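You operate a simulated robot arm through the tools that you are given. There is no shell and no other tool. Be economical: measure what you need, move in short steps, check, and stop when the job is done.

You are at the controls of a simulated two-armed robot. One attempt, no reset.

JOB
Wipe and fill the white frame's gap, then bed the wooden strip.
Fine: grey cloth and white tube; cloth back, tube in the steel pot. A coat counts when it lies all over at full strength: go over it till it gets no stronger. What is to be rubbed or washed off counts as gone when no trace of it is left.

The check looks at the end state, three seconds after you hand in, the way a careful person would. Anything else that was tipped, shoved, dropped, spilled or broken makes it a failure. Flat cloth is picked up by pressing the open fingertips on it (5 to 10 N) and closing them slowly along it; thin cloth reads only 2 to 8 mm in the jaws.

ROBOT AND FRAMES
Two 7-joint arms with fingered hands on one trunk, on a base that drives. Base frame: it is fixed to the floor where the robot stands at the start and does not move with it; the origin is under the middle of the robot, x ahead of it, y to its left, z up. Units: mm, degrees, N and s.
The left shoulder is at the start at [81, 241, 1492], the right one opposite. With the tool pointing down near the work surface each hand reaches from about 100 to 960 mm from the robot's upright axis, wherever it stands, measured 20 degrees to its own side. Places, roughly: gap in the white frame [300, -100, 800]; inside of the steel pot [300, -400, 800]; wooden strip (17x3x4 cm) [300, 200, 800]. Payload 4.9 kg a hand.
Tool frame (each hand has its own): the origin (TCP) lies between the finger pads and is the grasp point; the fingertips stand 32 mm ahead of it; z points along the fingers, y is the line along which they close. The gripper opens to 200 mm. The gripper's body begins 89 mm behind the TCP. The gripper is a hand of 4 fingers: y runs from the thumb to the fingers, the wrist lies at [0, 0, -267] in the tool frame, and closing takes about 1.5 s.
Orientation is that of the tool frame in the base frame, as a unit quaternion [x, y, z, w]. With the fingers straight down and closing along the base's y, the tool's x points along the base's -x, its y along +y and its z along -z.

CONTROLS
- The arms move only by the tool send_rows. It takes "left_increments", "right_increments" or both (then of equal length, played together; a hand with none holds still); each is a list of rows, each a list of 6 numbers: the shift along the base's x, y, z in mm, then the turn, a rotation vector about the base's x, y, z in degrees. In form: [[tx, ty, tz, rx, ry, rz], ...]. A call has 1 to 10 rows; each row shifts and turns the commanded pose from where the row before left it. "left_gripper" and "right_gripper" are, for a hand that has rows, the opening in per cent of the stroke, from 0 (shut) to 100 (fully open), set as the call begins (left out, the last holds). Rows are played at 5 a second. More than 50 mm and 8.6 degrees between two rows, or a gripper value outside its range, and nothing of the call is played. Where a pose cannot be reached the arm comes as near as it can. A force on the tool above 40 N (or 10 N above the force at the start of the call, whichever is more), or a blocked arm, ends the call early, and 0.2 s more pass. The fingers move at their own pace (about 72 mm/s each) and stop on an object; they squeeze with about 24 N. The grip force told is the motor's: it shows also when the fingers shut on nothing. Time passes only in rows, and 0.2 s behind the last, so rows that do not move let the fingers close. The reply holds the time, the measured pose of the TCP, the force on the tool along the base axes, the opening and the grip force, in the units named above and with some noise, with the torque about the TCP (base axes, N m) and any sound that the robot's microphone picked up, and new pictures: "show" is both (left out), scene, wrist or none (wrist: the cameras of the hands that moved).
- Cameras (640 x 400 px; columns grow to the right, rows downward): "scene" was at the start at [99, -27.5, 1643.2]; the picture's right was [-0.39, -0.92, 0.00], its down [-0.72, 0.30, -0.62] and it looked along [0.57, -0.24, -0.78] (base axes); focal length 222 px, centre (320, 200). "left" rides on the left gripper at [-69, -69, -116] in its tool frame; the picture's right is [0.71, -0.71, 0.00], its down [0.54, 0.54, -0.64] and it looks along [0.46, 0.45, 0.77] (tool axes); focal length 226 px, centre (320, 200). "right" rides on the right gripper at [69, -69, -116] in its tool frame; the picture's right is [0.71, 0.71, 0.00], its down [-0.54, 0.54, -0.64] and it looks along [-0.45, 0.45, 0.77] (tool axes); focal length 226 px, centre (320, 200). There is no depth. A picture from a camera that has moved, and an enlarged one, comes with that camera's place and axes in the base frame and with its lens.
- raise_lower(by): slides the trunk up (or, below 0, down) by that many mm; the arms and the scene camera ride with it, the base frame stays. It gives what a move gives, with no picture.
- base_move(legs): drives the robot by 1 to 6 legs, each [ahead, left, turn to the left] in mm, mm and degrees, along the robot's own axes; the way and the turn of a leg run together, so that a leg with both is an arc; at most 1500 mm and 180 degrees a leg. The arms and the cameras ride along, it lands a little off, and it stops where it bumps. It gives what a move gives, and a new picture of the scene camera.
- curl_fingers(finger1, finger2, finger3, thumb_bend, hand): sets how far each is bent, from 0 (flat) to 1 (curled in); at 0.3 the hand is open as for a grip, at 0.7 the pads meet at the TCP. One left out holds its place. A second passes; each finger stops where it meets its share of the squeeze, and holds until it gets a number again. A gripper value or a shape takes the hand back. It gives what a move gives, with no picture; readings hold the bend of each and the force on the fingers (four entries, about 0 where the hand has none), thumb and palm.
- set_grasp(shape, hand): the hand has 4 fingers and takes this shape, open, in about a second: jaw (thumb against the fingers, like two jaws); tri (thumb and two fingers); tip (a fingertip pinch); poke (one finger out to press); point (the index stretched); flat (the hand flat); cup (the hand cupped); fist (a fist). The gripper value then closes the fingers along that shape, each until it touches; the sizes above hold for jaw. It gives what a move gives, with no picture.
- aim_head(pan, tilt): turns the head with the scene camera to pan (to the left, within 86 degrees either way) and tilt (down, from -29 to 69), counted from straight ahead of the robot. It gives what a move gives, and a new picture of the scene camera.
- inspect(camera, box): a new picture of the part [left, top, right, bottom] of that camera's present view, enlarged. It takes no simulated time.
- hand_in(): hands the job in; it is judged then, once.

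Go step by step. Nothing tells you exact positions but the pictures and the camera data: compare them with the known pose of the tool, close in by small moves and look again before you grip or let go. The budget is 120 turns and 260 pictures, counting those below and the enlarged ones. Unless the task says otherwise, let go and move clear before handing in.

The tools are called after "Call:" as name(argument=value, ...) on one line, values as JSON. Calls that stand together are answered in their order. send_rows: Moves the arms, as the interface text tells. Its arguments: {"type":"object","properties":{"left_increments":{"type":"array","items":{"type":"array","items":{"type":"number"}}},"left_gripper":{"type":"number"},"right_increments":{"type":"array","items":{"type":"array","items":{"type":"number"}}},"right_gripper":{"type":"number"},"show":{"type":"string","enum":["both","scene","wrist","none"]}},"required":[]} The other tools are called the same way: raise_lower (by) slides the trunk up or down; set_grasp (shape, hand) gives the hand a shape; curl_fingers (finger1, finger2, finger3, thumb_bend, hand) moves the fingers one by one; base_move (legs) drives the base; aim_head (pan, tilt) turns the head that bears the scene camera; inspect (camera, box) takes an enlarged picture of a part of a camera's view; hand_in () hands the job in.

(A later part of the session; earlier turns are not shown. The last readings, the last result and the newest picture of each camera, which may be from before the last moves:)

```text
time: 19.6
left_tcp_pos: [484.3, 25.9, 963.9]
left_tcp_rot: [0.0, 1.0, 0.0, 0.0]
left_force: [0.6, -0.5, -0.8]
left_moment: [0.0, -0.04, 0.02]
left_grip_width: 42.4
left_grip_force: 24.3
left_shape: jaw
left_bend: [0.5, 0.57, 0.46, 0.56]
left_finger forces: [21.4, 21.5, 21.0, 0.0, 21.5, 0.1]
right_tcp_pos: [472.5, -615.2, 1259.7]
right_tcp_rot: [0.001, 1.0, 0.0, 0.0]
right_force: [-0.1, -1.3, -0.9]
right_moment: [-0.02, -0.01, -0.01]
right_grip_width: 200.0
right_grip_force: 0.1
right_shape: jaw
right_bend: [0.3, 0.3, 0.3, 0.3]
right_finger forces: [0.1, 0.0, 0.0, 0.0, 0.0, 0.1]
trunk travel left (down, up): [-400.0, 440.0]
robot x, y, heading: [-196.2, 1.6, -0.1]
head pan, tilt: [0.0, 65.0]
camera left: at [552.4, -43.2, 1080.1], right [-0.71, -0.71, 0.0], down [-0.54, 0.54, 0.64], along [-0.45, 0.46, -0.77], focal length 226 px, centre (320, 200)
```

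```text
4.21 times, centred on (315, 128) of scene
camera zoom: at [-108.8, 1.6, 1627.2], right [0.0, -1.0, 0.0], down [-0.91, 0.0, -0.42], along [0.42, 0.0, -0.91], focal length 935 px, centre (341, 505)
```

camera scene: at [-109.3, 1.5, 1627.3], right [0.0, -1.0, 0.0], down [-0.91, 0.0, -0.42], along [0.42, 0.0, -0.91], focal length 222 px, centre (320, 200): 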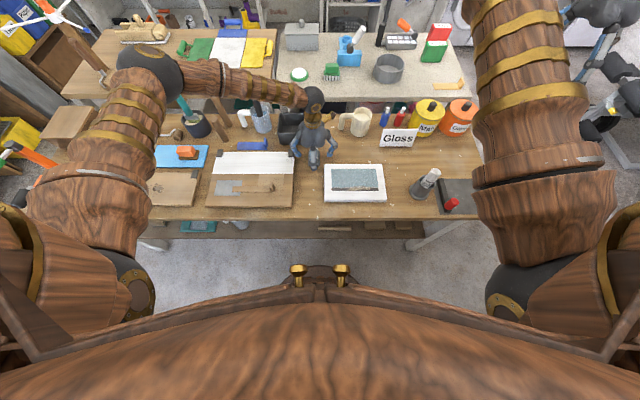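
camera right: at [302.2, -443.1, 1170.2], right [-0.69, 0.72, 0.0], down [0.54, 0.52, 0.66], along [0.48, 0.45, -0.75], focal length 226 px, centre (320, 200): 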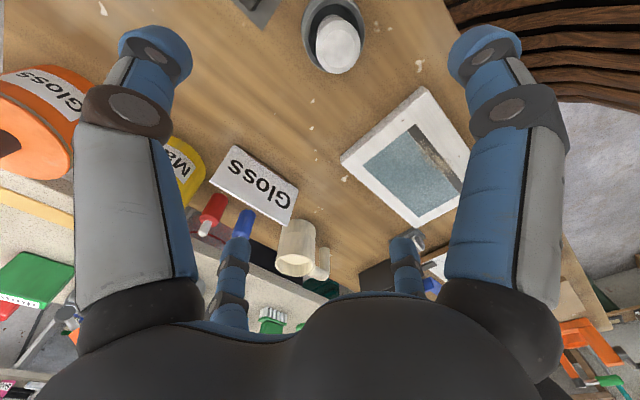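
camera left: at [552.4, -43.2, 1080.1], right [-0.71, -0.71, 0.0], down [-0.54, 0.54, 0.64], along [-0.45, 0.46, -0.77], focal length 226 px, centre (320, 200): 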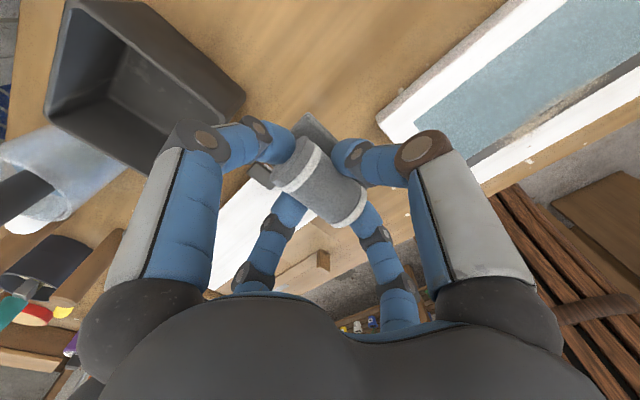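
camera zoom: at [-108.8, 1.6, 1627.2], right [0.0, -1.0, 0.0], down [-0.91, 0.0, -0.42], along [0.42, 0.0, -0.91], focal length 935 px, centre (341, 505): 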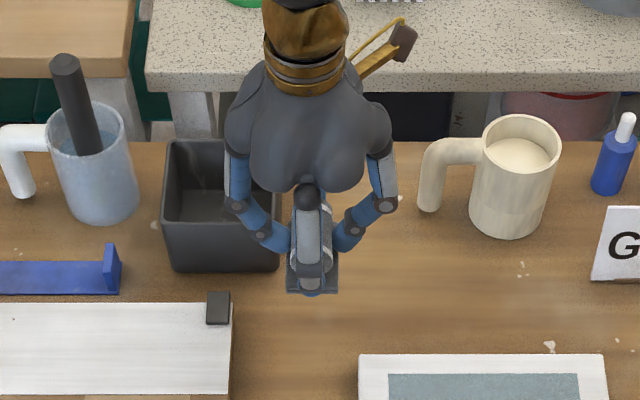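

The "pad" lifts with the roll: it is a wiper whose flat sole is 50 mm below the TCP. I carry it over the left end of the gap and lower toward the frame.

Call:
send_rows(left_increments=[[-43, -22, 0, 0, 0, 0], [-43, -22, 0, 0, 0, 0], [-43, -22, 0, 0, 0, 0], [-44, -22, 0, 0, 0, 0], [0, 0, -40, 0, 0, 0], [0, 0, -30, 0, 0, 0]], show="both")

Call:
inspect(camera="scene", box=[290, 130, 410, 220])

```text
time: 21.0
left_tcp_pos: [312.2, -61.8, 894.6]
left_tcp_rot: [0.0, 1.0, -0.001, 0.001]
left_force: [0.3, 0.1, -0.1]
left_moment: [-0.02, 0.01, 0.02]
left_grip_width: 42.6
left_grip_force: 23.9
left_shape: jaw
left_bend: [0.5, 0.57, 0.46, 0.56]
left_finger forces: [21.4, 21.4, 21.1, 0.0, 21.5, 0.0]
right_tcp_pos: [474.1, -614.9, 1259.4]
right_tcp_rot: [0.0, 1.0, -0.001, -0.002]
right_force: [-0.1, -0.2, -0.9]
right_moment: [-0.01, -0.01, 0.02]
right_grip_width: 199.8
right_grip_force: 0.0
right_shape: jaw
right_bend: [0.3, 0.3, 0.3, 0.3]
right_finger forces: [0.0, 0.1, 0.1, 0.0, 0.1, 0.0]
trunk travel left (down, up): [-400.0, 440.0]
robot x, y, heading: [-197.8, -0.0, -0.2]
head pan, tilt: [0.0, 65.0]
camera scene: at [-108.2, 1.9, 1627.3], right [0.0, -1.0, 0.0], down [-0.91, 0.0, -0.42], along [0.42, 0.0, -0.91], focal length 222 px, centre (320, 200)
camera left: at [380.1, -131.1, 1009.6], right [-0.71, -0.71, 0.0], down [-0.54, 0.54, 0.64], along [-0.45, 0.45, -0.77], focal length 226 px, centre (320, 200)
```

scene: 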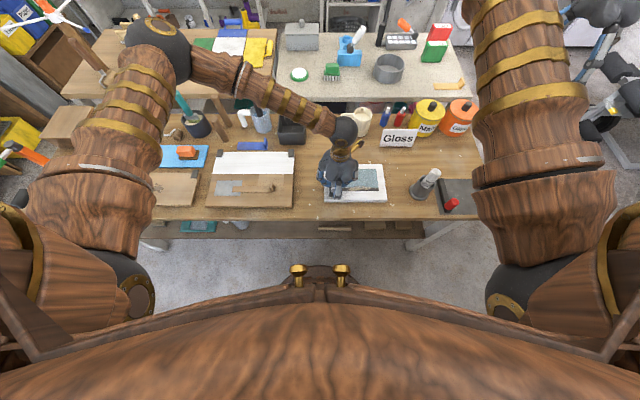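
left: 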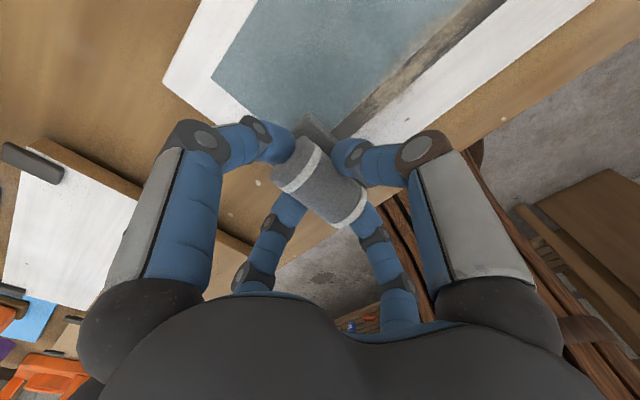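

```text
4.44 times, centred on (350, 175) of scene
camera zoom: at [-108.2, 1.9, 1627.3], right [0.0, -1.0, 0.0], down [-0.91, 0.0, -0.42], along [0.42, 0.0, -0.91], focal length 987 px, centre (187, 311)
```

zoom: 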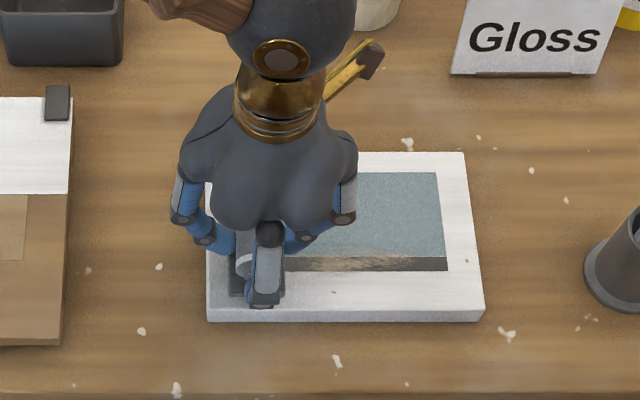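

Frame top looks around z≈828, so contact should come near TCP 877. I lower in small steps.

Call:
send_rows(left_increments=[[3, 0, -5, 0, 0, 0], [0, 0, -5, 0, 0, 0], [0, 0, -4, 0, 0, 0], [0, 0, -2, 0, 0, 0]], show="none")

```text
time: 22.0
left_tcp_pos: [315.6, -62.7, 876.5]
left_tcp_rot: [0.0, 1.0, 0.0, 0.001]
left_force: [-1.2, 0.0, -0.5]
left_moment: [0.02, 0.0, 0.03]
left_grip_width: 42.6
left_grip_force: 24.0
left_shape: jaw
left_bend: [0.5, 0.57, 0.46, 0.56]
left_finger forces: [21.3, 21.4, 21.2, 0.0, 21.6, 0.0]
right_tcp_pos: [472.8, -615.9, 1259.0]
right_tcp_rot: [0.002, 1.0, 0.0, 0.001]
right_force: [0.5, 0.3, -0.2]
right_moment: [0.02, -0.02, -0.01]
right_grip_width: 199.9
right_grip_force: 0.0
right_shape: jaw
right_bend: [0.3, 0.3, 0.3, 0.3]
right_finger forces: [0.1, 0.1, 0.0, 0.0, 0.1, 0.1]
trunk travel left (down, up): [-400.0, 440.0]
robot x, y, heading: [-201.0, -1.3, -0.4]
head pan, tilt: [0.0, 65.0]
```

Call:
send_rows(left_increments=[[0, 0, -2, 0, 0, 0], [0, 0, -2, 0, 0, 0], [0, 0, -1, 0, 0, 0]], show="none")

Call:
send_rows(left_increments=[[0, 0, -1, 0, 0, 0], [0, 0, -1, 0, 0, 0], [0, 0, -1, 0, 0, 0]], show="wrist")

```text
time: 22.8
left_tcp_pos: [314.3, -62.6, 876.3]
left_tcp_rot: [0.0, 1.0, -0.001, 0.003]
left_force: [2.3, 1.5, 28.8]
left_moment: [0.04, 0.02, 0.03]
left_grip_width: 43.7
left_grip_force: 23.3
left_shape: jaw
left_bend: [0.49, 0.57, 0.45, 0.56]
left_finger forces: [25.9, 26.8, 25.0, 0.1, 26.3, 0.0]
right_tcp_pos: [470.6, -616.0, 1261.4]
right_tcp_rot: [0.002, 1.0, 0.0, 0.001]
right_force: [-0.2, -0.1, -0.5]
right_moment: [-0.02, 0.01, 0.01]
right_grip_width: 200.2
right_grip_force: 0.1
right_shape: jaw
right_bend: [0.3, 0.3, 0.3, 0.3]
right_finger forces: [0.0, 0.0, 0.0, 0.1, 0.0, 0.0]
trunk travel left (down, up): [-400.0, 440.0]
robot x, y, heading: [-202.0, -1.8, -0.0]
head pan, tilt: [0.0, 65.0]
```

```text
time: 23.3
left_tcp_pos: [315.2, -63.6, 874.7]
left_tcp_rot: [0.0, 1.0, -0.001, 0.003]
left_force: [-4.2, 4.1, 25.7]
left_moment: [0.12, 0.21, -0.03]
left_grip_width: 43.5
left_grip_force: 24.1
left_shape: jaw
left_bend: [0.5, 0.79, 0.45, 0.56]
left_finger forces: [24.8, 28.7, 26.8, 0.0, 25.3, 0.0]
right_tcp_pos: [470.6, -614.6, 1262.0]
right_tcp_rot: [0.0, 1.0, 0.0, 0.001]
right_force: [0.2, 1.5, -0.6]
right_moment: [0.01, 0.01, -0.01]
right_grip_width: 200.1
right_grip_force: 0.0
right_shape: jaw
right_bend: [0.3, 0.3, 0.3, 0.3]
right_finger forces: [0.0, 0.1, 0.0, 0.0, 0.0, 0.0]
trunk travel left (down, up): [-400.0, 440.0]
robot x, y, heading: [-199.2, 1.9, -0.2]
head pan, tilt: [0.0, 65.0]
stopped in row 2 (left hand): the force on the tool passed its limit (the readings are from after the stop); the commanded pose is now the measured one
camera left: at [382.1, -131.8, 991.9], right [-0.71, -0.71, 0.0], down [-0.55, 0.54, 0.64], along [-0.45, 0.45, -0.77], focal length 226 px, centre (320, 200)
```

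left: 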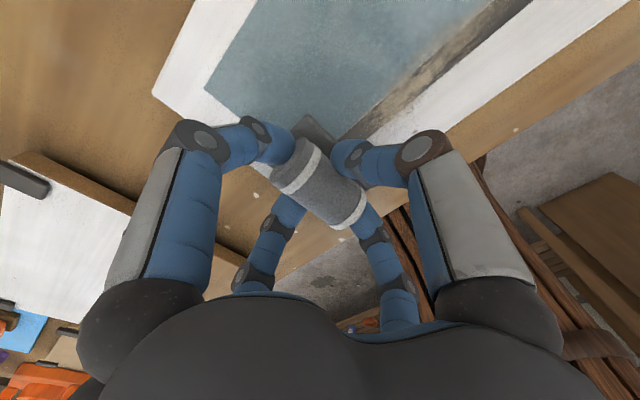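

Contact is at TCP ≈876 (frame top ≈827) and pressing was a bit hard; one finger slid. I ease up 1 mm, reset the grip and check force.

Call:
send_rows(left_increments=[[0, 0, 1, 0, 0, 0], [0, 0, 0, 0, 0, 0], [0, 0, 0, 0, 0, 0], [0, 0, 0, 0, 0, 0]], left_gripper=0, show="none")

```text
time: 24.3
left_tcp_pos: [313.7, -63.5, 874.8]
left_tcp_rot: [0.0, 1.0, -0.001, 0.003]
left_force: [-2.5, 3.0, 22.1]
left_moment: [0.05, 0.1, -0.02]
left_grip_width: 43.6
left_grip_force: 23.6
left_shape: jaw
left_bend: [0.49, 0.79, 0.45, 0.56]
left_finger forces: [25.2, 27.8, 26.2, 0.0, 25.8, 0.0]
right_tcp_pos: [470.1, -616.3, 1260.6]
right_tcp_rot: [0.001, 1.0, 0.001, 0.0]
right_force: [0.0, 0.5, 0.0]
right_moment: [0.02, -0.01, -0.01]
right_grip_width: 199.8
right_grip_force: 0.1
right_shape: jaw
right_bend: [0.3, 0.3, 0.3, 0.3]
right_finger forces: [0.0, 0.0, 0.0, 0.0, 0.0, 0.0]
trunk travel left (down, up): [-400.0, 440.0]
robot x, y, heading: [-199.7, -1.2, 0.0]
head pan, tilt: [0.0, 65.0]
```

Call:
send_rows(left_increments=[[0, 0, 1, 0, 0, 0], [0, 0, 1, 0, 0, 0]], show="none")

Call:
inspect(camera="left", box=[220, 90, 420, 270])

Call:
inspect(camera="scene", box=[310, 150, 370, 205])

```text
time: 24.9
left_tcp_pos: [314.2, -63.6, 875.9]
left_tcp_rot: [0.0, 1.0, 0.0, 0.002]
left_force: [-2.1, 1.9, 6.5]
left_moment: [0.02, 0.04, 0.01]
left_grip_width: 43.4
left_grip_force: 24.2
left_shape: jaw
left_bend: [0.49, 0.57, 0.45, 0.56]
left_finger forces: [24.6, 25.6, 25.0, 0.0, 24.8, 0.0]
right_tcp_pos: [471.9, -615.5, 1259.3]
right_tcp_rot: [0.001, 1.0, 0.0, 0.0]
right_force: [-0.1, 0.6, -0.3]
right_moment: [0.04, -0.01, 0.0]
right_grip_width: 200.1
right_grip_force: 0.1
right_shape: jaw
right_bend: [0.3, 0.3, 0.3, 0.3]
right_finger forces: [0.1, 0.1, 0.1, 0.1, 0.1, 0.0]
trunk travel left (down, up): [-400.0, 440.0]
robot x, y, heading: [-198.6, -0.2, -0.1]
head pan, tilt: [0.0, 65.0]
```

```text
2.22 times, centred on (320, 180) of left
camera zoom: at [382.3, -131.8, 992.2], right [-0.71, -0.71, 0.0], down [-0.54, 0.54, 0.64], along [-0.45, 0.45, -0.77], focal length 502 px, centre (320, 244)
```

zoom: 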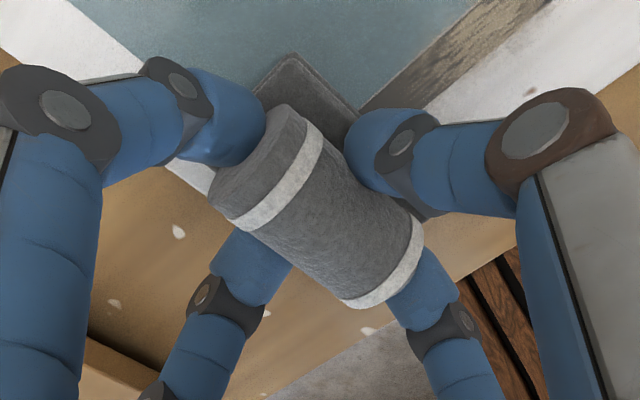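

```text
7.27 times, centred on (340, 178) of scene
camera zoom: at [-110.2, 1.8, 1627.1], right [0.0, -1.0, 0.0], down [-0.91, 0.0, -0.42], along [0.42, 0.0, -0.91], focal length 1615 px, centre (174, 364)
```

zoom: 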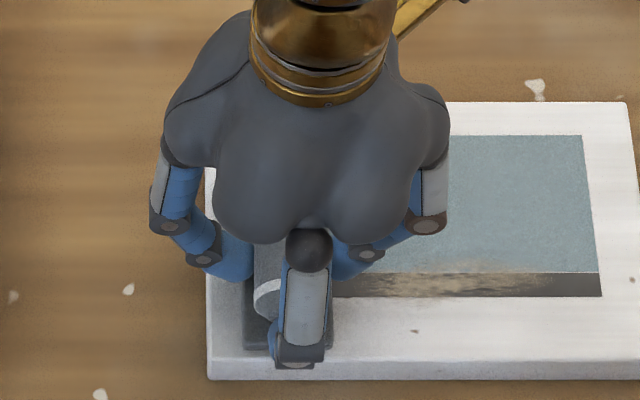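

Force is now 6.5 N, good for wiping. I sweep along the gap.

Call:
send_rows(left_increments=[[0, 10, 0, 0, 0, 0], [0, -20, 0, 0, 0, 0], [0, -20, 0, 0, 0, 0], [0, -20, 0, 0, 0, 0], [0, -20, 0, 0, 0, 0], [0, -20, 0, 0, 0, 0], [0, -20, 0, 0, 0, 0], [0, -20, 0, 0, 0, 0], [0, -20, 0, 0, 0, 0], [0, -15, 0, 0, 0, 0]], show="wrist")

Call:
inspect(camera="scene", box=[310, 145, 400, 210])

```text
time: 27.1
left_tcp_pos: [315.4, -228.0, 877.2]
left_tcp_rot: [0.001, 1.0, -0.001, 0.001]
left_force: [-0.3, 1.1, 0.7]
left_moment: [0.02, 0.0, 0.0]
left_grip_width: 43.4
left_grip_force: 23.8
left_shape: jaw
left_bend: [0.49, 0.57, 0.45, 0.56]
left_finger forces: [24.1, 24.1, 23.7, 0.1, 23.8, 0.0]
right_tcp_pos: [473.1, -615.3, 1259.4]
right_tcp_rot: [0.001, 1.0, 0.001, 0.0]
right_force: [-0.2, -0.1, -0.2]
right_moment: [0.01, -0.02, -0.01]
right_grip_width: 199.9
right_grip_force: 0.0
right_shape: jaw
right_bend: [0.3, 0.3, 0.3, 0.3]
right_finger forces: [0.0, 0.0, 0.1, 0.2, 0.1, 0.0]
trunk travel left (down, up): [-400.0, 440.0]
robot x, y, heading: [-199.5, -0.1, -0.1]
head pan, tilt: [0.0, 65.0]
camera left: at [383.3, -297.6, 992.6], right [-0.71, -0.71, 0.0], down [-0.54, 0.54, 0.64], along [-0.45, 0.45, -0.77], focal length 226 px, centre (320, 200)
```

left: 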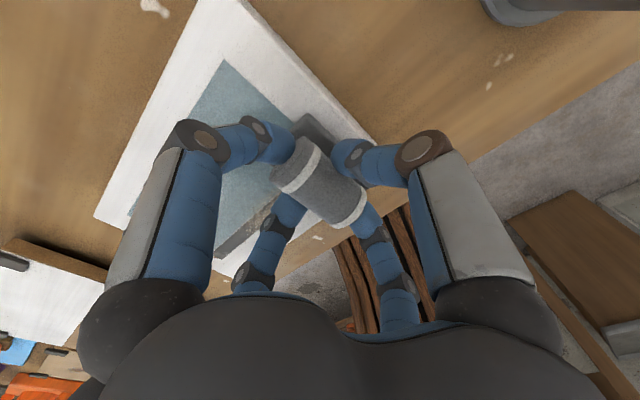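

```text
6.15 times, centred on (355, 178) of scene
camera zoom: at [-109.7, 1.2, 1627.3], right [0.0, -1.0, 0.0], down [-0.91, 0.0, -0.42], along [0.42, 0.0, -0.91], focal length 1366 px, centre (105, 338)
```

zoom: 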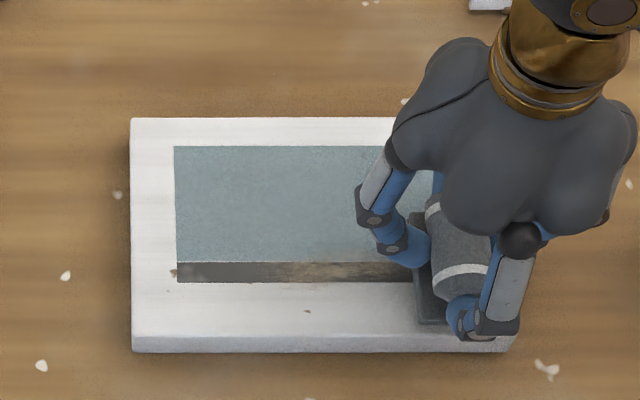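

The dirt is fading. I press slightly more and sweep back and forth.

Call:
send_rows(left_increments=[[0, 0, -0.6, 0, 0, 0], [0, 21, 0, 0, 0, 0], [0, 21, 0, 0, 0, 0], [0, 21, 0, 0, 0, 0], [0, 21, 0, 0, 0, 0], [0, 21, 0, 0, 0, 0], [0, 21, 0, 0, 0, 0], [0, 21, 0, 0, 0, 0], [0, 21, 0, 0, 0, 0]], show="none")

Call:
send_rows(left_increments=[[0, -21, 0, 0, 0, 0], [0, -21, 0, 0, 0, 0], [0, -21, 0, 0, 0, 0], [0, -21, 0, 0, 0, 0], [0, -21, 0, 0, 0, 0], [0, -21, 0, 0, 0, 0], [0, -21, 0, 0, 0, 0], [0, -21, 0, 0, 0, 0]], show="none")

Call:
inspect(camera="scene", box=[310, 145, 400, 210])

Call:
send_rows(left_increments=[[0, 21, 0, 0, 0, 0], [0, 21, 0, 0, 0, 0], [0, 21, 0, 0, 0, 0], [0, 21, 0, 0, 0, 0], [0, 21, 0, 0, 0, 0], [0, 21, 0, 0, 0, 0], [0, 21, 0, 0, 0, 0], [0, 21, 0, 0, 0, 0]], show="none")

Call:
inspect(camera="scene", box=[310, 145, 400, 210])

```text
time: 29.1
left_tcp_pos: [314.4, -59.7, 876.3]
left_tcp_rot: [0.001, 1.0, -0.002, 0.003]
left_force: [1.7, -5.9, 10.9]
left_moment: [-0.19, 0.05, 0.05]
left_grip_width: 43.3
left_grip_force: 23.3
left_shape: jaw
left_bend: [0.49, 0.57, 0.45, 0.56]
left_finger forces: [24.2, 22.1, 23.8, 0.1, 27.2, 0.0]
right_tcp_pos: [472.5, -615.2, 1260.3]
right_tcp_rot: [0.0, 1.0, 0.0, -0.001]
right_force: [-0.4, 0.2, 0.2]
right_moment: [-0.02, 0.03, 0.0]
right_grip_width: 200.0
right_grip_force: 0.0
right_shape: jaw
right_bend: [0.3, 0.3, 0.3, 0.3]
right_finger forces: [0.1, 0.0, 0.1, 0.0, 0.0, 0.1]
trunk travel left (down, up): [-400.0, 440.0]
robot x, y, heading: [-197.4, 2.3, -0.2]
head pan, tilt: [0.0, 65.0]
```

```text
time: 30.9
left_tcp_pos: [314.7, -228.6, 877.7]
left_tcp_rot: [0.0, 1.0, 0.0, 0.003]
left_force: [0.0, 3.3, 5.3]
left_moment: [0.11, 0.02, 0.01]
left_grip_width: 43.2
left_grip_force: 24.4
left_shape: jaw
left_bend: [0.49, 0.56, 0.45, 0.57]
left_finger forces: [24.1, 25.2, 23.3, 0.0, 23.1, 0.0]
right_tcp_pos: [472.1, -616.4, 1260.2]
right_tcp_rot: [0.001, 1.0, 0.0, -0.001]
right_force: [0.2, -0.2, -0.1]
right_moment: [0.05, 0.03, -0.01]
right_grip_width: 199.7
right_grip_force: 0.0
right_shape: jaw
right_bend: [0.3, 0.3, 0.3, 0.3]
right_finger forces: [0.0, 0.0, 0.1, 0.1, 0.1, 0.0]
trunk travel left (down, up): [-400.0, 440.0]
robot x, y, heading: [-198.2, 2.0, -0.2]
head pan, tilt: [0.0, 65.0]
```

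```text
6.15 times, centred on (355, 178) of scene
camera zoom: at [-110.4, 1.1, 1627.4], right [0.0, -1.0, 0.0], down [-0.91, 0.0, -0.42], along [0.42, 0.0, -0.91], focal length 1366 px, centre (105, 338)
```

zoom: 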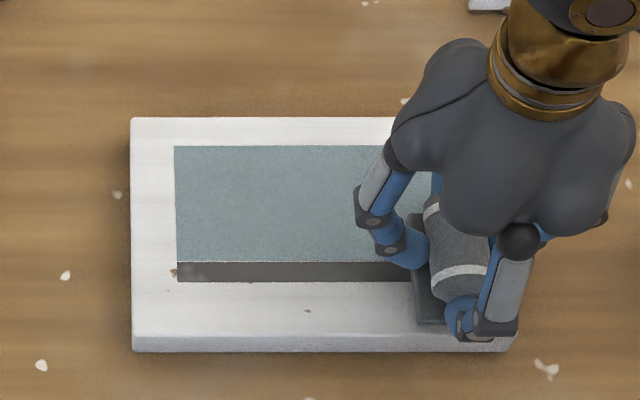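

```text
time: 32.7
left_tcp_pos: [315.0, -58.2, 876.2]
left_tcp_rot: [0.0, 1.0, -0.001, 0.002]
left_force: [0.5, -2.4, 3.7]
left_moment: [-0.08, 0.01, -0.01]
left_grip_width: 43.1
left_grip_force: 23.9
left_shape: jaw
left_bend: [0.49, 0.57, 0.45, 0.57]
left_finger forces: [23.9, 22.7, 23.0, 0.0, 25.4, 0.0]
right_tcp_pos: [471.1, -613.6, 1260.5]
right_tcp_rot: [0.002, 1.0, 0.0, 0.0]
right_force: [-0.5, -0.6, -0.5]
right_moment: [-0.04, -0.02, -0.02]
right_grip_width: 199.6
right_grip_force: 0.0
right_shape: jaw
right_bend: [0.3, 0.3, 0.3, 0.3]
right_finger forces: [0.0, 0.1, 0.0, 0.1, 0.0, 0.0]
trunk travel left (down, up): [-400.0, 440.0]
robot x, y, heading: [-200.5, -1.0, -0.1]
head pan, tilt: [0.0, 65.0]
```

```text
6.15 times, centred on (355, 178) of scene
camera zoom: at [-109.9, 2.6, 1627.3], right [0.0, -1.0, 0.0], down [-0.91, 0.0, -0.42], along [0.42, 0.0, -0.91], focal length 1366 px, centre (105, 338)
```

zoom: 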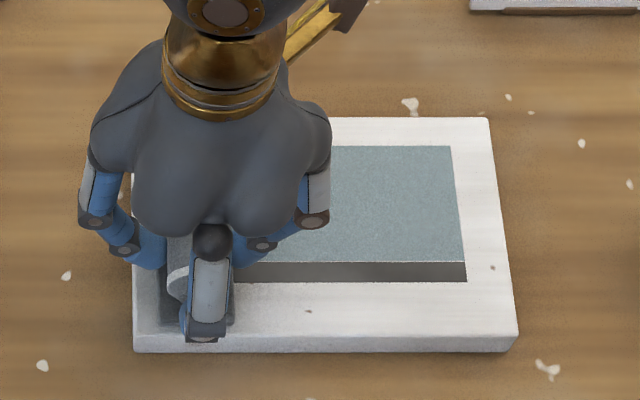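

Nearly clean; a speck remains at the left end. I do another pass with wider ends, then lift to look.

Call:
send_rows(left_increments=[[0, 8, -0.3, 0, 0, 0], [0, 8, 0, 0, 0, 0], [0, -16, 0, 0, 0, 0], [0, 16, 0, 0, 0, 0], [0, -25, 0, 0, 0, 0], [0, -25, 0, 0, 0, 0], [0, -25, 0, 0, 0, 0], [0, -25, 0, 0, 0, 0], [0, -25, 0, 0, 0, 0], [0, -25, 0, 0, 0, 0]], show="none")

Call:
send_rows(left_increments=[[0, -25, 0, 0, 0, 0], [0, -20, 0, 0, 0, 0], [0, 15, 0, 0, 0, 0], [0, -15, 0, 0, 0, 0], [0, 25, 0, 0, 0, 0], [0, 25, 0, 0, 0, 0], [0, 25, 0, 0, 0, 0], [0, 25, 0, 0, 0, 0], [0, 25, 0, 0, 0, 0], [0, 25, 0, 0, 0, 0]], show="none")

Call:
send_rows(left_increments=[[0, 25, 0, 0, 0, 0], [0, 0, 20, 0, 0, 0], [30, 30, 20, 0, 0, 0], [30, 30, 20, 0, 0, 0], [30, 30, 20, 0, 0, 0]], show="wrist")

Call:
inspect(camera="scene", box=[315, 160, 395, 210])

```text
time: 34.9
left_tcp_pos: [315.0, -193.8, 875.6]
left_tcp_rot: [0.0, 1.0, -0.001, 0.001]
left_force: [-1.0, 6.5, 11.9]
left_moment: [0.19, 0.05, -0.01]
left_grip_width: 43.2
left_grip_force: 23.9
left_shape: jaw
left_bend: [0.5, 0.56, 0.45, 0.57]
left_finger forces: [23.8, 27.2, 23.7, 0.1, 22.2, 0.0]
right_tcp_pos: [470.6, -616.1, 1260.5]
right_tcp_rot: [0.001, 1.0, 0.001, 0.0]
right_force: [-1.1, -0.1, -0.7]
right_moment: [0.02, 0.0, -0.03]
right_grip_width: 200.1
right_grip_force: 0.0
right_shape: jaw
right_bend: [0.3, 0.3, 0.3, 0.3]
right_finger forces: [0.0, 0.0, 0.0, 0.0, 0.1, 0.1]
trunk travel left (down, up): [-400.0, 440.0]
robot x, y, heading: [-200.4, 1.8, -0.1]
head pan, tilt: [0.0, 65.0]
```

```text
time: 37.1
left_tcp_pos: [313.6, -88.6, 877.6]
left_tcp_rot: [0.001, 1.0, -0.002, 0.003]
left_force: [0.4, -2.9, 6.6]
left_moment: [-0.14, 0.0, 0.02]
left_grip_width: 43.1
left_grip_force: 24.2
left_shape: jaw
left_bend: [0.5, 0.57, 0.45, 0.56]
left_finger forces: [23.7, 22.5, 22.9, 0.1, 26.1, 0.0]
right_tcp_pos: [472.1, -615.1, 1260.1]
right_tcp_rot: [0.0, 1.0, -0.001, -0.001]
right_force: [0.2, 0.6, -0.3]
right_moment: [0.01, 0.02, 0.01]
right_grip_width: 199.8
right_grip_force: 0.0
right_shape: jaw
right_bend: [0.3, 0.3, 0.3, 0.3]
right_finger forces: [0.0, 0.0, 0.1, 0.1, 0.0, 0.0]
trunk travel left (down, up): [-400.0, 440.0]
robot x, y, heading: [-196.0, 0.8, 0.0]
head pan, tilt: [0.0, 65.0]
```

```text
time: 38.3
left_tcp_pos: [403.7, 26.2, 956.3]
left_tcp_rot: [0.001, 1.0, -0.001, 0.002]
left_force: [0.6, 0.3, -0.8]
left_moment: [0.01, -0.04, -0.03]
left_grip_width: 43.2
left_grip_force: 24.2
left_shape: jaw
left_bend: [0.5, 0.57, 0.45, 0.56]
left_finger forces: [23.2, 23.2, 22.5, 0.0, 23.6, 0.0]
right_tcp_pos: [472.1, -614.2, 1260.3]
right_tcp_rot: [0.001, 1.0, -0.001, 0.0]
right_force: [-0.2, -1.0, 1.2]
right_moment: [-0.03, 0.01, 0.01]
right_grip_width: 200.1
right_grip_force: 0.0
right_shape: jaw
right_bend: [0.3, 0.3, 0.3, 0.3]
right_finger forces: [0.0, 0.1, 0.0, 0.0, 0.0, 0.0]
trunk travel left (down, up): [-400.0, 440.0]
robot x, y, heading: [-198.8, 0.2, 0.1]
head pan, tilt: [0.0, 65.0]
camera left: at [472.8, -42.3, 1072.1], right [-0.71, -0.71, 0.0], down [-0.54, 0.54, 0.64], along [-0.45, 0.45, -0.77], focal length 226 px, centre (320, 200)
```

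left: 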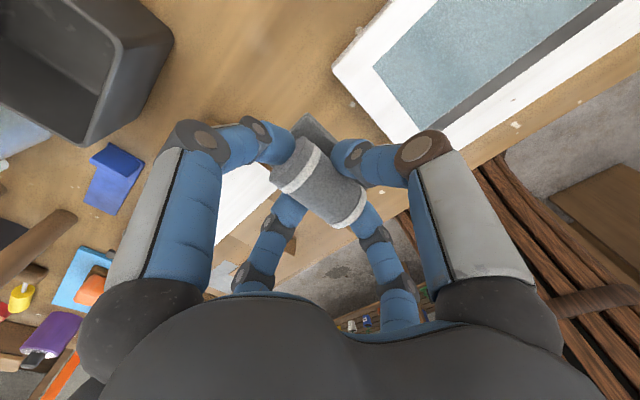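

```text
8.00 times, centred on (355, 185) of scene
camera zoom: at [-109.5, 2.8, 1627.2], right [0.0, -1.0, 0.0], down [-0.91, 0.0, -0.42], along [0.42, 0.0, -0.91], focal length 1776 px, centre (40, 320)
```

zoom: 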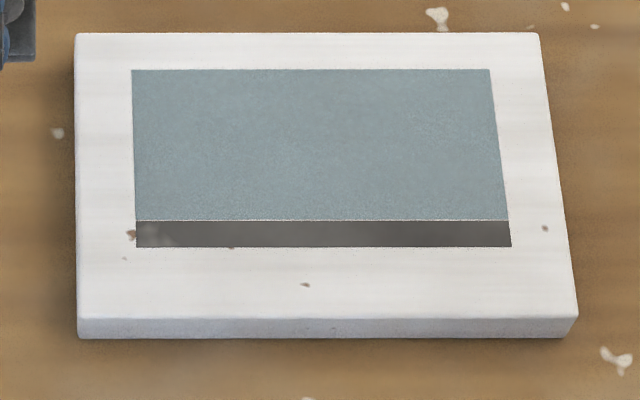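

The gap is dark and clean except for a possible smear at its left end; I enlarge.

Call:
inspect(camera="left", box=[390, 0, 630, 150])

Call:
inspect(camera="scene", box=[324, 182, 356, 202])

```text
2.67 times, centred on (510, 75) of left
camera zoom: at [472.8, -42.3, 1072.1], right [-0.71, -0.71, 0.0], down [-0.54, 0.54, 0.64], along [-0.45, 0.45, -0.77], focal length 603 px, centre (-187, 533)
```

zoom: 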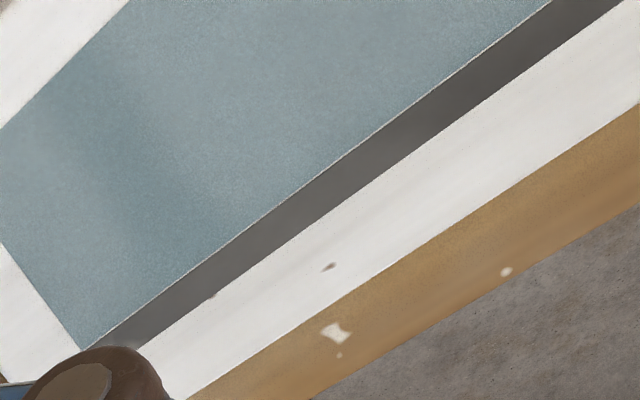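

```text
16.00 times, centred on (340, 192) of scene
camera zoom: at [-109.5, 2.8, 1627.2], right [0.0, -1.0, 0.0], down [-0.91, 0.0, -0.42], along [0.42, 0.0, -0.91], focal length 3553 px, centre (0, 328)
```

zoom: 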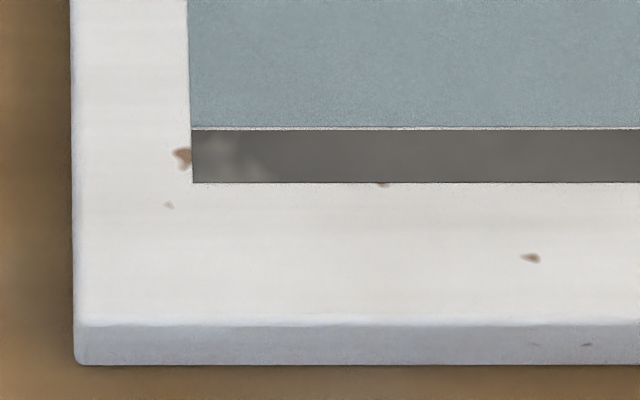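

The remaining chips look like wear on the frame; the lighter patch at the gap's left end I rub once more to be sure.

Call:
send_rows(left_increments=[[-30, -27, -20, 0, 0, 0], [-30, -27, -20, 0, 0, 0], [-30, -27, -20, 0, 0, 0], [0, 0, -15, 0, 0, 0], [0, 0, -4, 0, 0, 0], [0, 0, -1.5, 0, 0, 0]], show="none")

Call:
send_rows(left_increments=[[0, 12, 0, 0, 0, 0], [0, -24, 0, 0, 0, 0], [0, 24, 0, 0, 0, 0], [0, -24, 0, 0, 0, 0], [0, 24, 0, 0, 0, 0], [0, -24, 0, 0, 0, 0], [0, 24, 0, 0, 0, 0], [0, -24, 0, 0, 0, 0], [0, 12, 0, 0, 0, 0], [0, 0, 20, 0, 0, 0]], show="none")

Call:
send_rows(left_increments=[[30, 30, 20, 0, 0, 0], [30, 27, 20, 0, 0, 0], [30, 25, 20, 0, 0, 0], [39, 0, 0, 0, 0, 0], [39, 0, 0, 0, 0, 0]], show="wrist")

Call:
inspect(camera="scene", box=[324, 182, 356, 202])

Call:
inspect(camera="scene", box=[290, 120, 340, 165])

```text
time: 39.7
left_tcp_pos: [314.9, -54.6, 876.7]
left_tcp_rot: [0.001, 1.0, -0.002, 0.002]
left_force: [1.7, 1.4, 8.3]
left_moment: [0.05, 0.05, -0.01]
left_grip_width: 43.1
left_grip_force: 24.0
left_shape: jaw
left_bend: [0.5, 0.57, 0.45, 0.57]
left_finger forces: [23.7, 24.8, 22.4, 0.0, 23.5, 0.0]
right_tcp_pos: [472.2, -615.7, 1259.6]
right_tcp_rot: [0.001, 1.0, 0.0, 0.0]
right_force: [0.3, -0.1, -0.3]
right_moment: [-0.02, -0.05, -0.03]
right_grip_width: 200.0
right_grip_force: 0.0
right_shape: jaw
right_bend: [0.3, 0.3, 0.3, 0.3]
right_finger forces: [0.0, 0.0, 0.1, 0.1, 0.0, 0.0]
trunk travel left (down, up): [-400.0, 440.0]
robot x, y, heading: [-199.9, 2.2, -0.2]
head pan, tilt: [0.0, 65.0]
```

```text
time: 41.9
left_tcp_pos: [316.3, -54.6, 894.4]
left_tcp_rot: [0.0, 1.0, -0.002, 0.002]
left_force: [-0.2, 0.6, -1.1]
left_moment: [0.0, 0.0, 0.02]
left_grip_width: 43.2
left_grip_force: 23.8
left_shape: jaw
left_bend: [0.5, 0.57, 0.45, 0.56]
left_finger forces: [23.4, 23.2, 22.7, 0.1, 23.7, 0.0]
right_tcp_pos: [472.0, -614.6, 1260.3]
right_tcp_rot: [0.001, 1.0, -0.001, 0.0]
right_force: [0.1, 0.1, 0.6]
right_moment: [-0.01, 0.03, 0.01]
right_grip_width: 199.8
right_grip_force: 0.0
right_shape: jaw
right_bend: [0.3, 0.3, 0.3, 0.3]
right_finger forces: [0.1, 0.0, 0.1, 0.1, 0.0, 0.0]
trunk travel left (down, up): [-400.0, 440.0]
robot x, y, heading: [-200.1, 1.4, -0.1]
head pan, tilt: [0.0, 65.0]
```

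```text
time: 43.1
left_tcp_pos: [485.0, 26.8, 954.5]
left_tcp_rot: [0.0, 1.0, -0.001, 0.001]
left_force: [0.6, 0.2, -0.4]
left_moment: [0.01, 0.01, 0.0]
left_grip_width: 43.2
left_grip_force: 24.0
left_shape: jaw
left_bend: [0.5, 0.57, 0.45, 0.56]
left_finger forces: [23.3, 23.0, 22.6, 0.0, 23.6, 0.0]
right_tcp_pos: [472.7, -615.4, 1258.5]
right_tcp_rot: [0.0, 1.0, 0.0, 0.0]
right_force: [0.3, -0.1, 0.1]
right_moment: [-0.02, 0.02, 0.03]
right_grip_width: 200.0
right_grip_force: 0.1
right_shape: jaw
right_bend: [0.3, 0.3, 0.3, 0.3]
right_finger forces: [0.0, 0.0, 0.0, 0.1, 0.0, 0.1]
trunk travel left (down, up): [-400.0, 440.0]
robot x, y, heading: [-198.5, -0.7, -0.3]
head pan, tilt: [0.0, 65.0]
camera left: at [552.4, -42.5, 1070.4], right [-0.71, -0.71, 0.0], down [-0.54, 0.54, 0.64], along [-0.45, 0.45, -0.77], focal length 226 px, centre (320, 200)
```

left: 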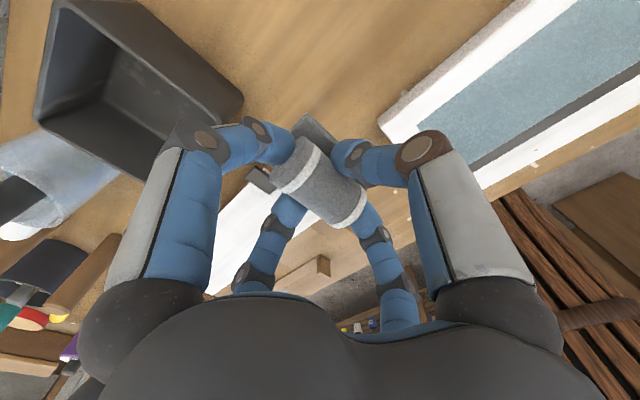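

```text
16.00 times, centred on (340, 192) of scene
camera zoom: at [-107.9, 1.2, 1627.2], right [0.0, -1.0, 0.0], down [-0.91, 0.0, -0.42], along [0.42, 0.0, -0.91], focal length 3553 px, centre (0, 328)
```

zoom: 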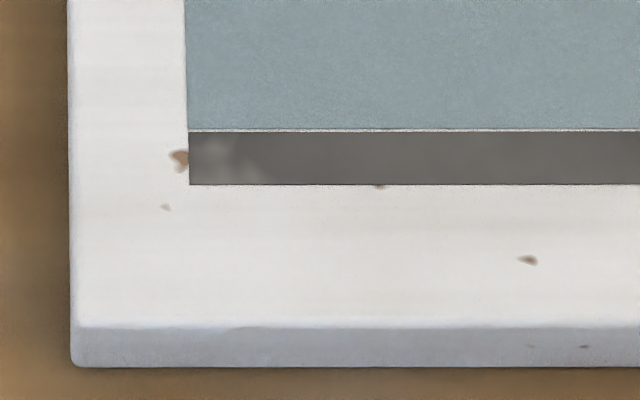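

```text
8.89 times, centred on (315, 142) of scene
camera zoom: at [-107.9, 1.2, 1627.2], right [0.0, -1.0, 0.0], down [-0.91, 0.0, -0.42], along [0.42, 0.0, -0.91], focal length 1974 px, centre (364, 711)
```

zoom: 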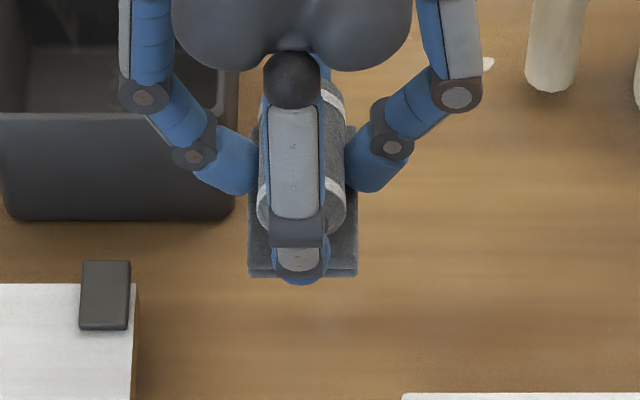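

The patch doesn't change, so it is material texture; the gap is clean. I set the cloth back on its place.

Call:
send_rows(left_increments=[[-0.5, -0.5, -40, 0, 0, 0], [0, 0, -40, 0, 0, 0], [0, 0, -18, 0, 0, 0], [0, 0, -4, 0, 0, 0], [0, 0, -1.5, 0, 0, 0]], show="none")

```text
time: 44.3
left_tcp_pos: [483.2, 26.6, 850.5]
left_tcp_rot: [0.0, 1.0, -0.001, 0.001]
left_force: [-0.8, -0.7, -1.1]
left_moment: [-0.01, 0.01, 0.01]
left_grip_width: 43.2
left_grip_force: 23.5
left_shape: jaw
left_bend: [0.5, 0.57, 0.45, 0.56]
left_finger forces: [23.2, 22.9, 22.3, 0.0, 23.6, 0.1]
right_tcp_pos: [473.2, -616.6, 1259.6]
right_tcp_rot: [0.001, 1.0, 0.001, -0.001]
right_force: [-0.1, 0.0, 0.8]
right_moment: [0.02, 0.0, -0.02]
right_grip_width: 200.0
right_grip_force: 0.0
right_shape: jaw
right_bend: [0.3, 0.3, 0.3, 0.3]
right_finger forces: [0.0, 0.0, 0.0, 0.1, 0.0, 0.0]
trunk travel left (down, up): [-400.0, 440.0]
robot x, y, heading: [-202.3, 1.0, -0.1]
head pan, tilt: [0.0, 65.0]
```

Call:
send_rows(left_increments=[[0, 0, -1, 0, 0, 0], [0, 0, -0.5, 0, 0, 0]], show="none")

Call:
send_rows(left_increments=[[0, 0, 0, 0, 0, 0], [0, 0, 0, 0, 0, 0], [0, 0, 0, 0, 0, 0], [0, 0, 0, 0, 0, 0], [0, 0, 0, 0, 0, 0]], left_gripper=50, show="wrist")

```text
time: 44.9
left_tcp_pos: [483.0, 26.9, 848.5]
left_tcp_rot: [0.0, 1.0, -0.001, 0.001]
left_force: [0.5, 0.2, -1.0]
left_moment: [0.0, -0.02, 0.01]
left_grip_width: 43.1
left_grip_force: 23.8
left_shape: jaw
left_bend: [0.5, 0.57, 0.45, 0.56]
left_finger forces: [23.2, 22.9, 22.3, 0.0, 23.6, 0.1]
right_tcp_pos: [472.3, -616.0, 1259.1]
right_tcp_rot: [0.0, 1.0, 0.0, 0.0]
right_force: [0.1, 0.4, 0.3]
right_moment: [-0.02, 0.0, 0.01]
right_grip_width: 199.7
right_grip_force: 0.0
right_shape: jaw
right_bend: [0.3, 0.3, 0.3, 0.3]
right_finger forces: [0.0, 0.0, 0.1, 0.0, 0.2, 0.0]
trunk travel left (down, up): [-400.0, 440.0]
robot x, y, heading: [-195.5, -0.8, -0.4]
head pan, tilt: [0.0, 65.0]
```

```text
time: 46.1
left_tcp_pos: [482.0, 26.5, 849.4]
left_tcp_rot: [0.0, 1.0, -0.001, 0.001]
left_force: [0.2, -0.9, 0.2]
left_moment: [0.01, 0.0, 0.01]
left_grip_width: 99.8
left_grip_force: 0.0
left_shape: jaw
left_bend: [0.38, 0.38, 0.38, 0.36]
left_finger forces: [0.0, 0.1, 0.1, 0.0, 0.1, 0.0]
right_tcp_pos: [472.1, -615.9, 1259.2]
right_tcp_rot: [0.0, 1.0, -0.001, -0.001]
right_force: [0.0, 0.1, 0.2]
right_moment: [0.01, -0.02, -0.02]
right_grip_width: 200.0
right_grip_force: 0.1
right_shape: jaw
right_bend: [0.3, 0.3, 0.3, 0.3]
right_finger forces: [0.1, 0.0, 0.0, 0.0, 0.0, 0.1]
trunk travel left (down, up): [-400.0, 440.0]
robot x, y, heading: [-198.4, -2.8, -0.2]
head pan, tilt: [0.0, 65.0]
camera left: at [550.8, -42.2, 966.3], right [-0.71, -0.71, 0.0], down [-0.54, 0.54, 0.64], along [-0.45, 0.45, -0.77], focal length 226 px, centre (320, 200)
```

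left: 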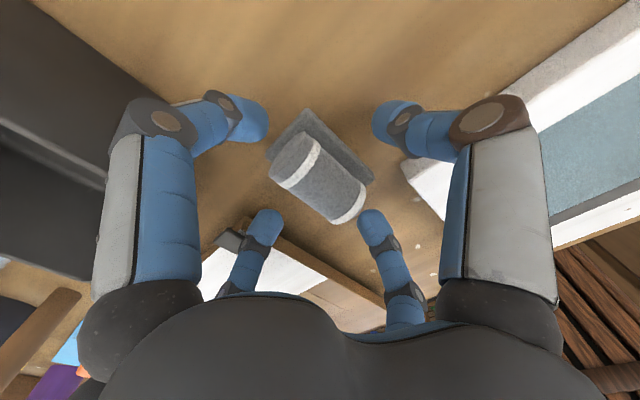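

Cloth is back. I lift the left hand out of the way, and bring the right hand near the pot.

Call:
send_rows(left_increments=[[0, 0, 40, 0, 0, 0], [0, 0, 50, 0, 0, 0], [0, 0, 50, 0, 0, 0], [-20, 40, 10, 0, 0, 0], [-20, 40, 0, 0, 0, 0], [-20, 40, 0, 0, 0, 0], [-20, 40, 0, 0, 0, 0]], show="none")

Call:
send_rows(right_increments=[[-22, 28, -32, 0, 0, 0], [-22, 28, -32, 0, 0, 0], [-22, 28, -32, 0, 0, 0], [-22, 28, -32, 0, 0, 0]], right_gripper=60)

Call:
inspect(camera="scene", box=[395, 150, 475, 215])

```text
time: 47.7
left_tcp_pos: [400.6, 186.3, 1001.3]
left_tcp_rot: [0.001, 1.0, -0.002, 0.002]
left_force: [0.5, -0.4, 0.0]
left_moment: [-0.03, 0.01, -0.04]
left_grip_width: 100.0
left_grip_force: 0.2
left_shape: jaw
left_bend: [0.38, 0.38, 0.38, 0.36]
left_finger forces: [0.1, 0.0, 0.0, 0.0, 0.0, 0.0]
right_tcp_pos: [471.1, -614.3, 1262.4]
right_tcp_rot: [0.001, 1.0, 0.0, 0.0]
right_force: [-0.5, -0.2, 0.2]
right_moment: [-0.02, -0.06, 0.03]
right_grip_width: 199.7
right_grip_force: 0.0
right_shape: jaw
right_bend: [0.3, 0.3, 0.3, 0.3]
right_finger forces: [0.0, 0.0, 0.0, 0.1, 0.1, 0.0]
trunk travel left (down, up): [-400.0, 440.0]
robot x, y, heading: [-203.4, 5.2, -0.4]
head pan, tilt: [0.0, 65.0]
```

```text
time: 48.7
left_tcp_pos: [402.3, 187.1, 999.4]
left_tcp_rot: [-0.001, 1.0, -0.001, 0.002]
left_force: [-0.3, -0.2, 0.3]
left_moment: [-0.02, 0.0, -0.04]
left_grip_width: 100.1
left_grip_force: 0.0
left_shape: jaw
left_bend: [0.38, 0.38, 0.38, 0.36]
left_finger forces: [0.0, 0.1, 0.0, 0.0, 0.1, 0.0]
right_tcp_pos: [384.7, -504.2, 1133.4]
right_tcp_rot: [0.0, 1.0, -0.001, -0.001]
right_force: [0.2, 0.0, 0.2]
right_moment: [-0.02, 0.0, -0.03]
right_grip_width: 120.4
right_grip_force: 0.0
right_shape: jaw
right_bend: [0.34, 0.34, 0.34, 0.32]
right_finger forces: [0.0, 0.0, 0.0, 0.0, 0.0, 0.0]
trunk travel left (down, up): [-400.0, 440.0]
robot x, y, heading: [-199.6, -0.3, 0.1]
head pan, tilt: [0.0, 65.0]
camera scene: at [-109.4, 3.2, 1627.4], right [0.0, -1.0, 0.0], down [-0.91, 0.0, -0.42], along [0.42, 0.0, -0.91], focal length 222 px, centre (320, 200)
camera right: at [315.0, -572.4, 1248.7], right [-0.71, 0.71, 0.0], down [0.54, 0.54, 0.64], along [0.45, 0.45, -0.77], focal length 226 px, centre (320, 200)
```

scene: 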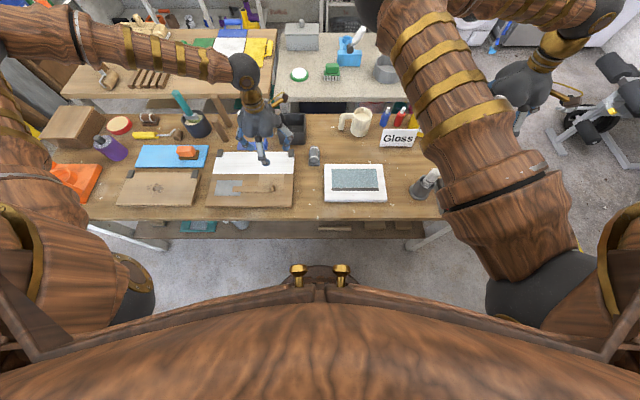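
right: 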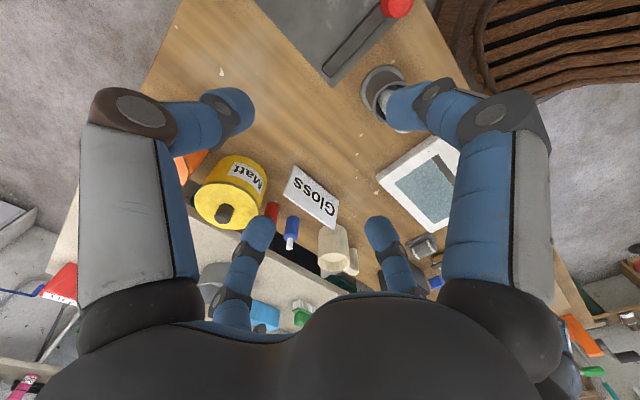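

```text
6.15 times, centred on (435, 182) of scene
camera zoom: at [-109.4, 3.2, 1627.4], right [0.0, -1.0, 0.0], down [-0.91, 0.0, -0.42], along [0.42, 0.0, -0.91], focal length 1366 px, centre (-388, 308)
```

zoom: 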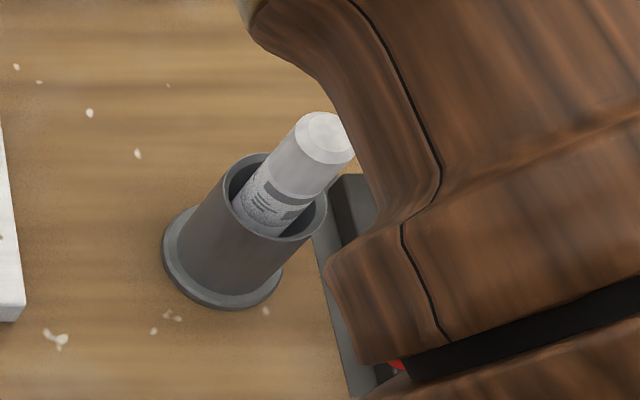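

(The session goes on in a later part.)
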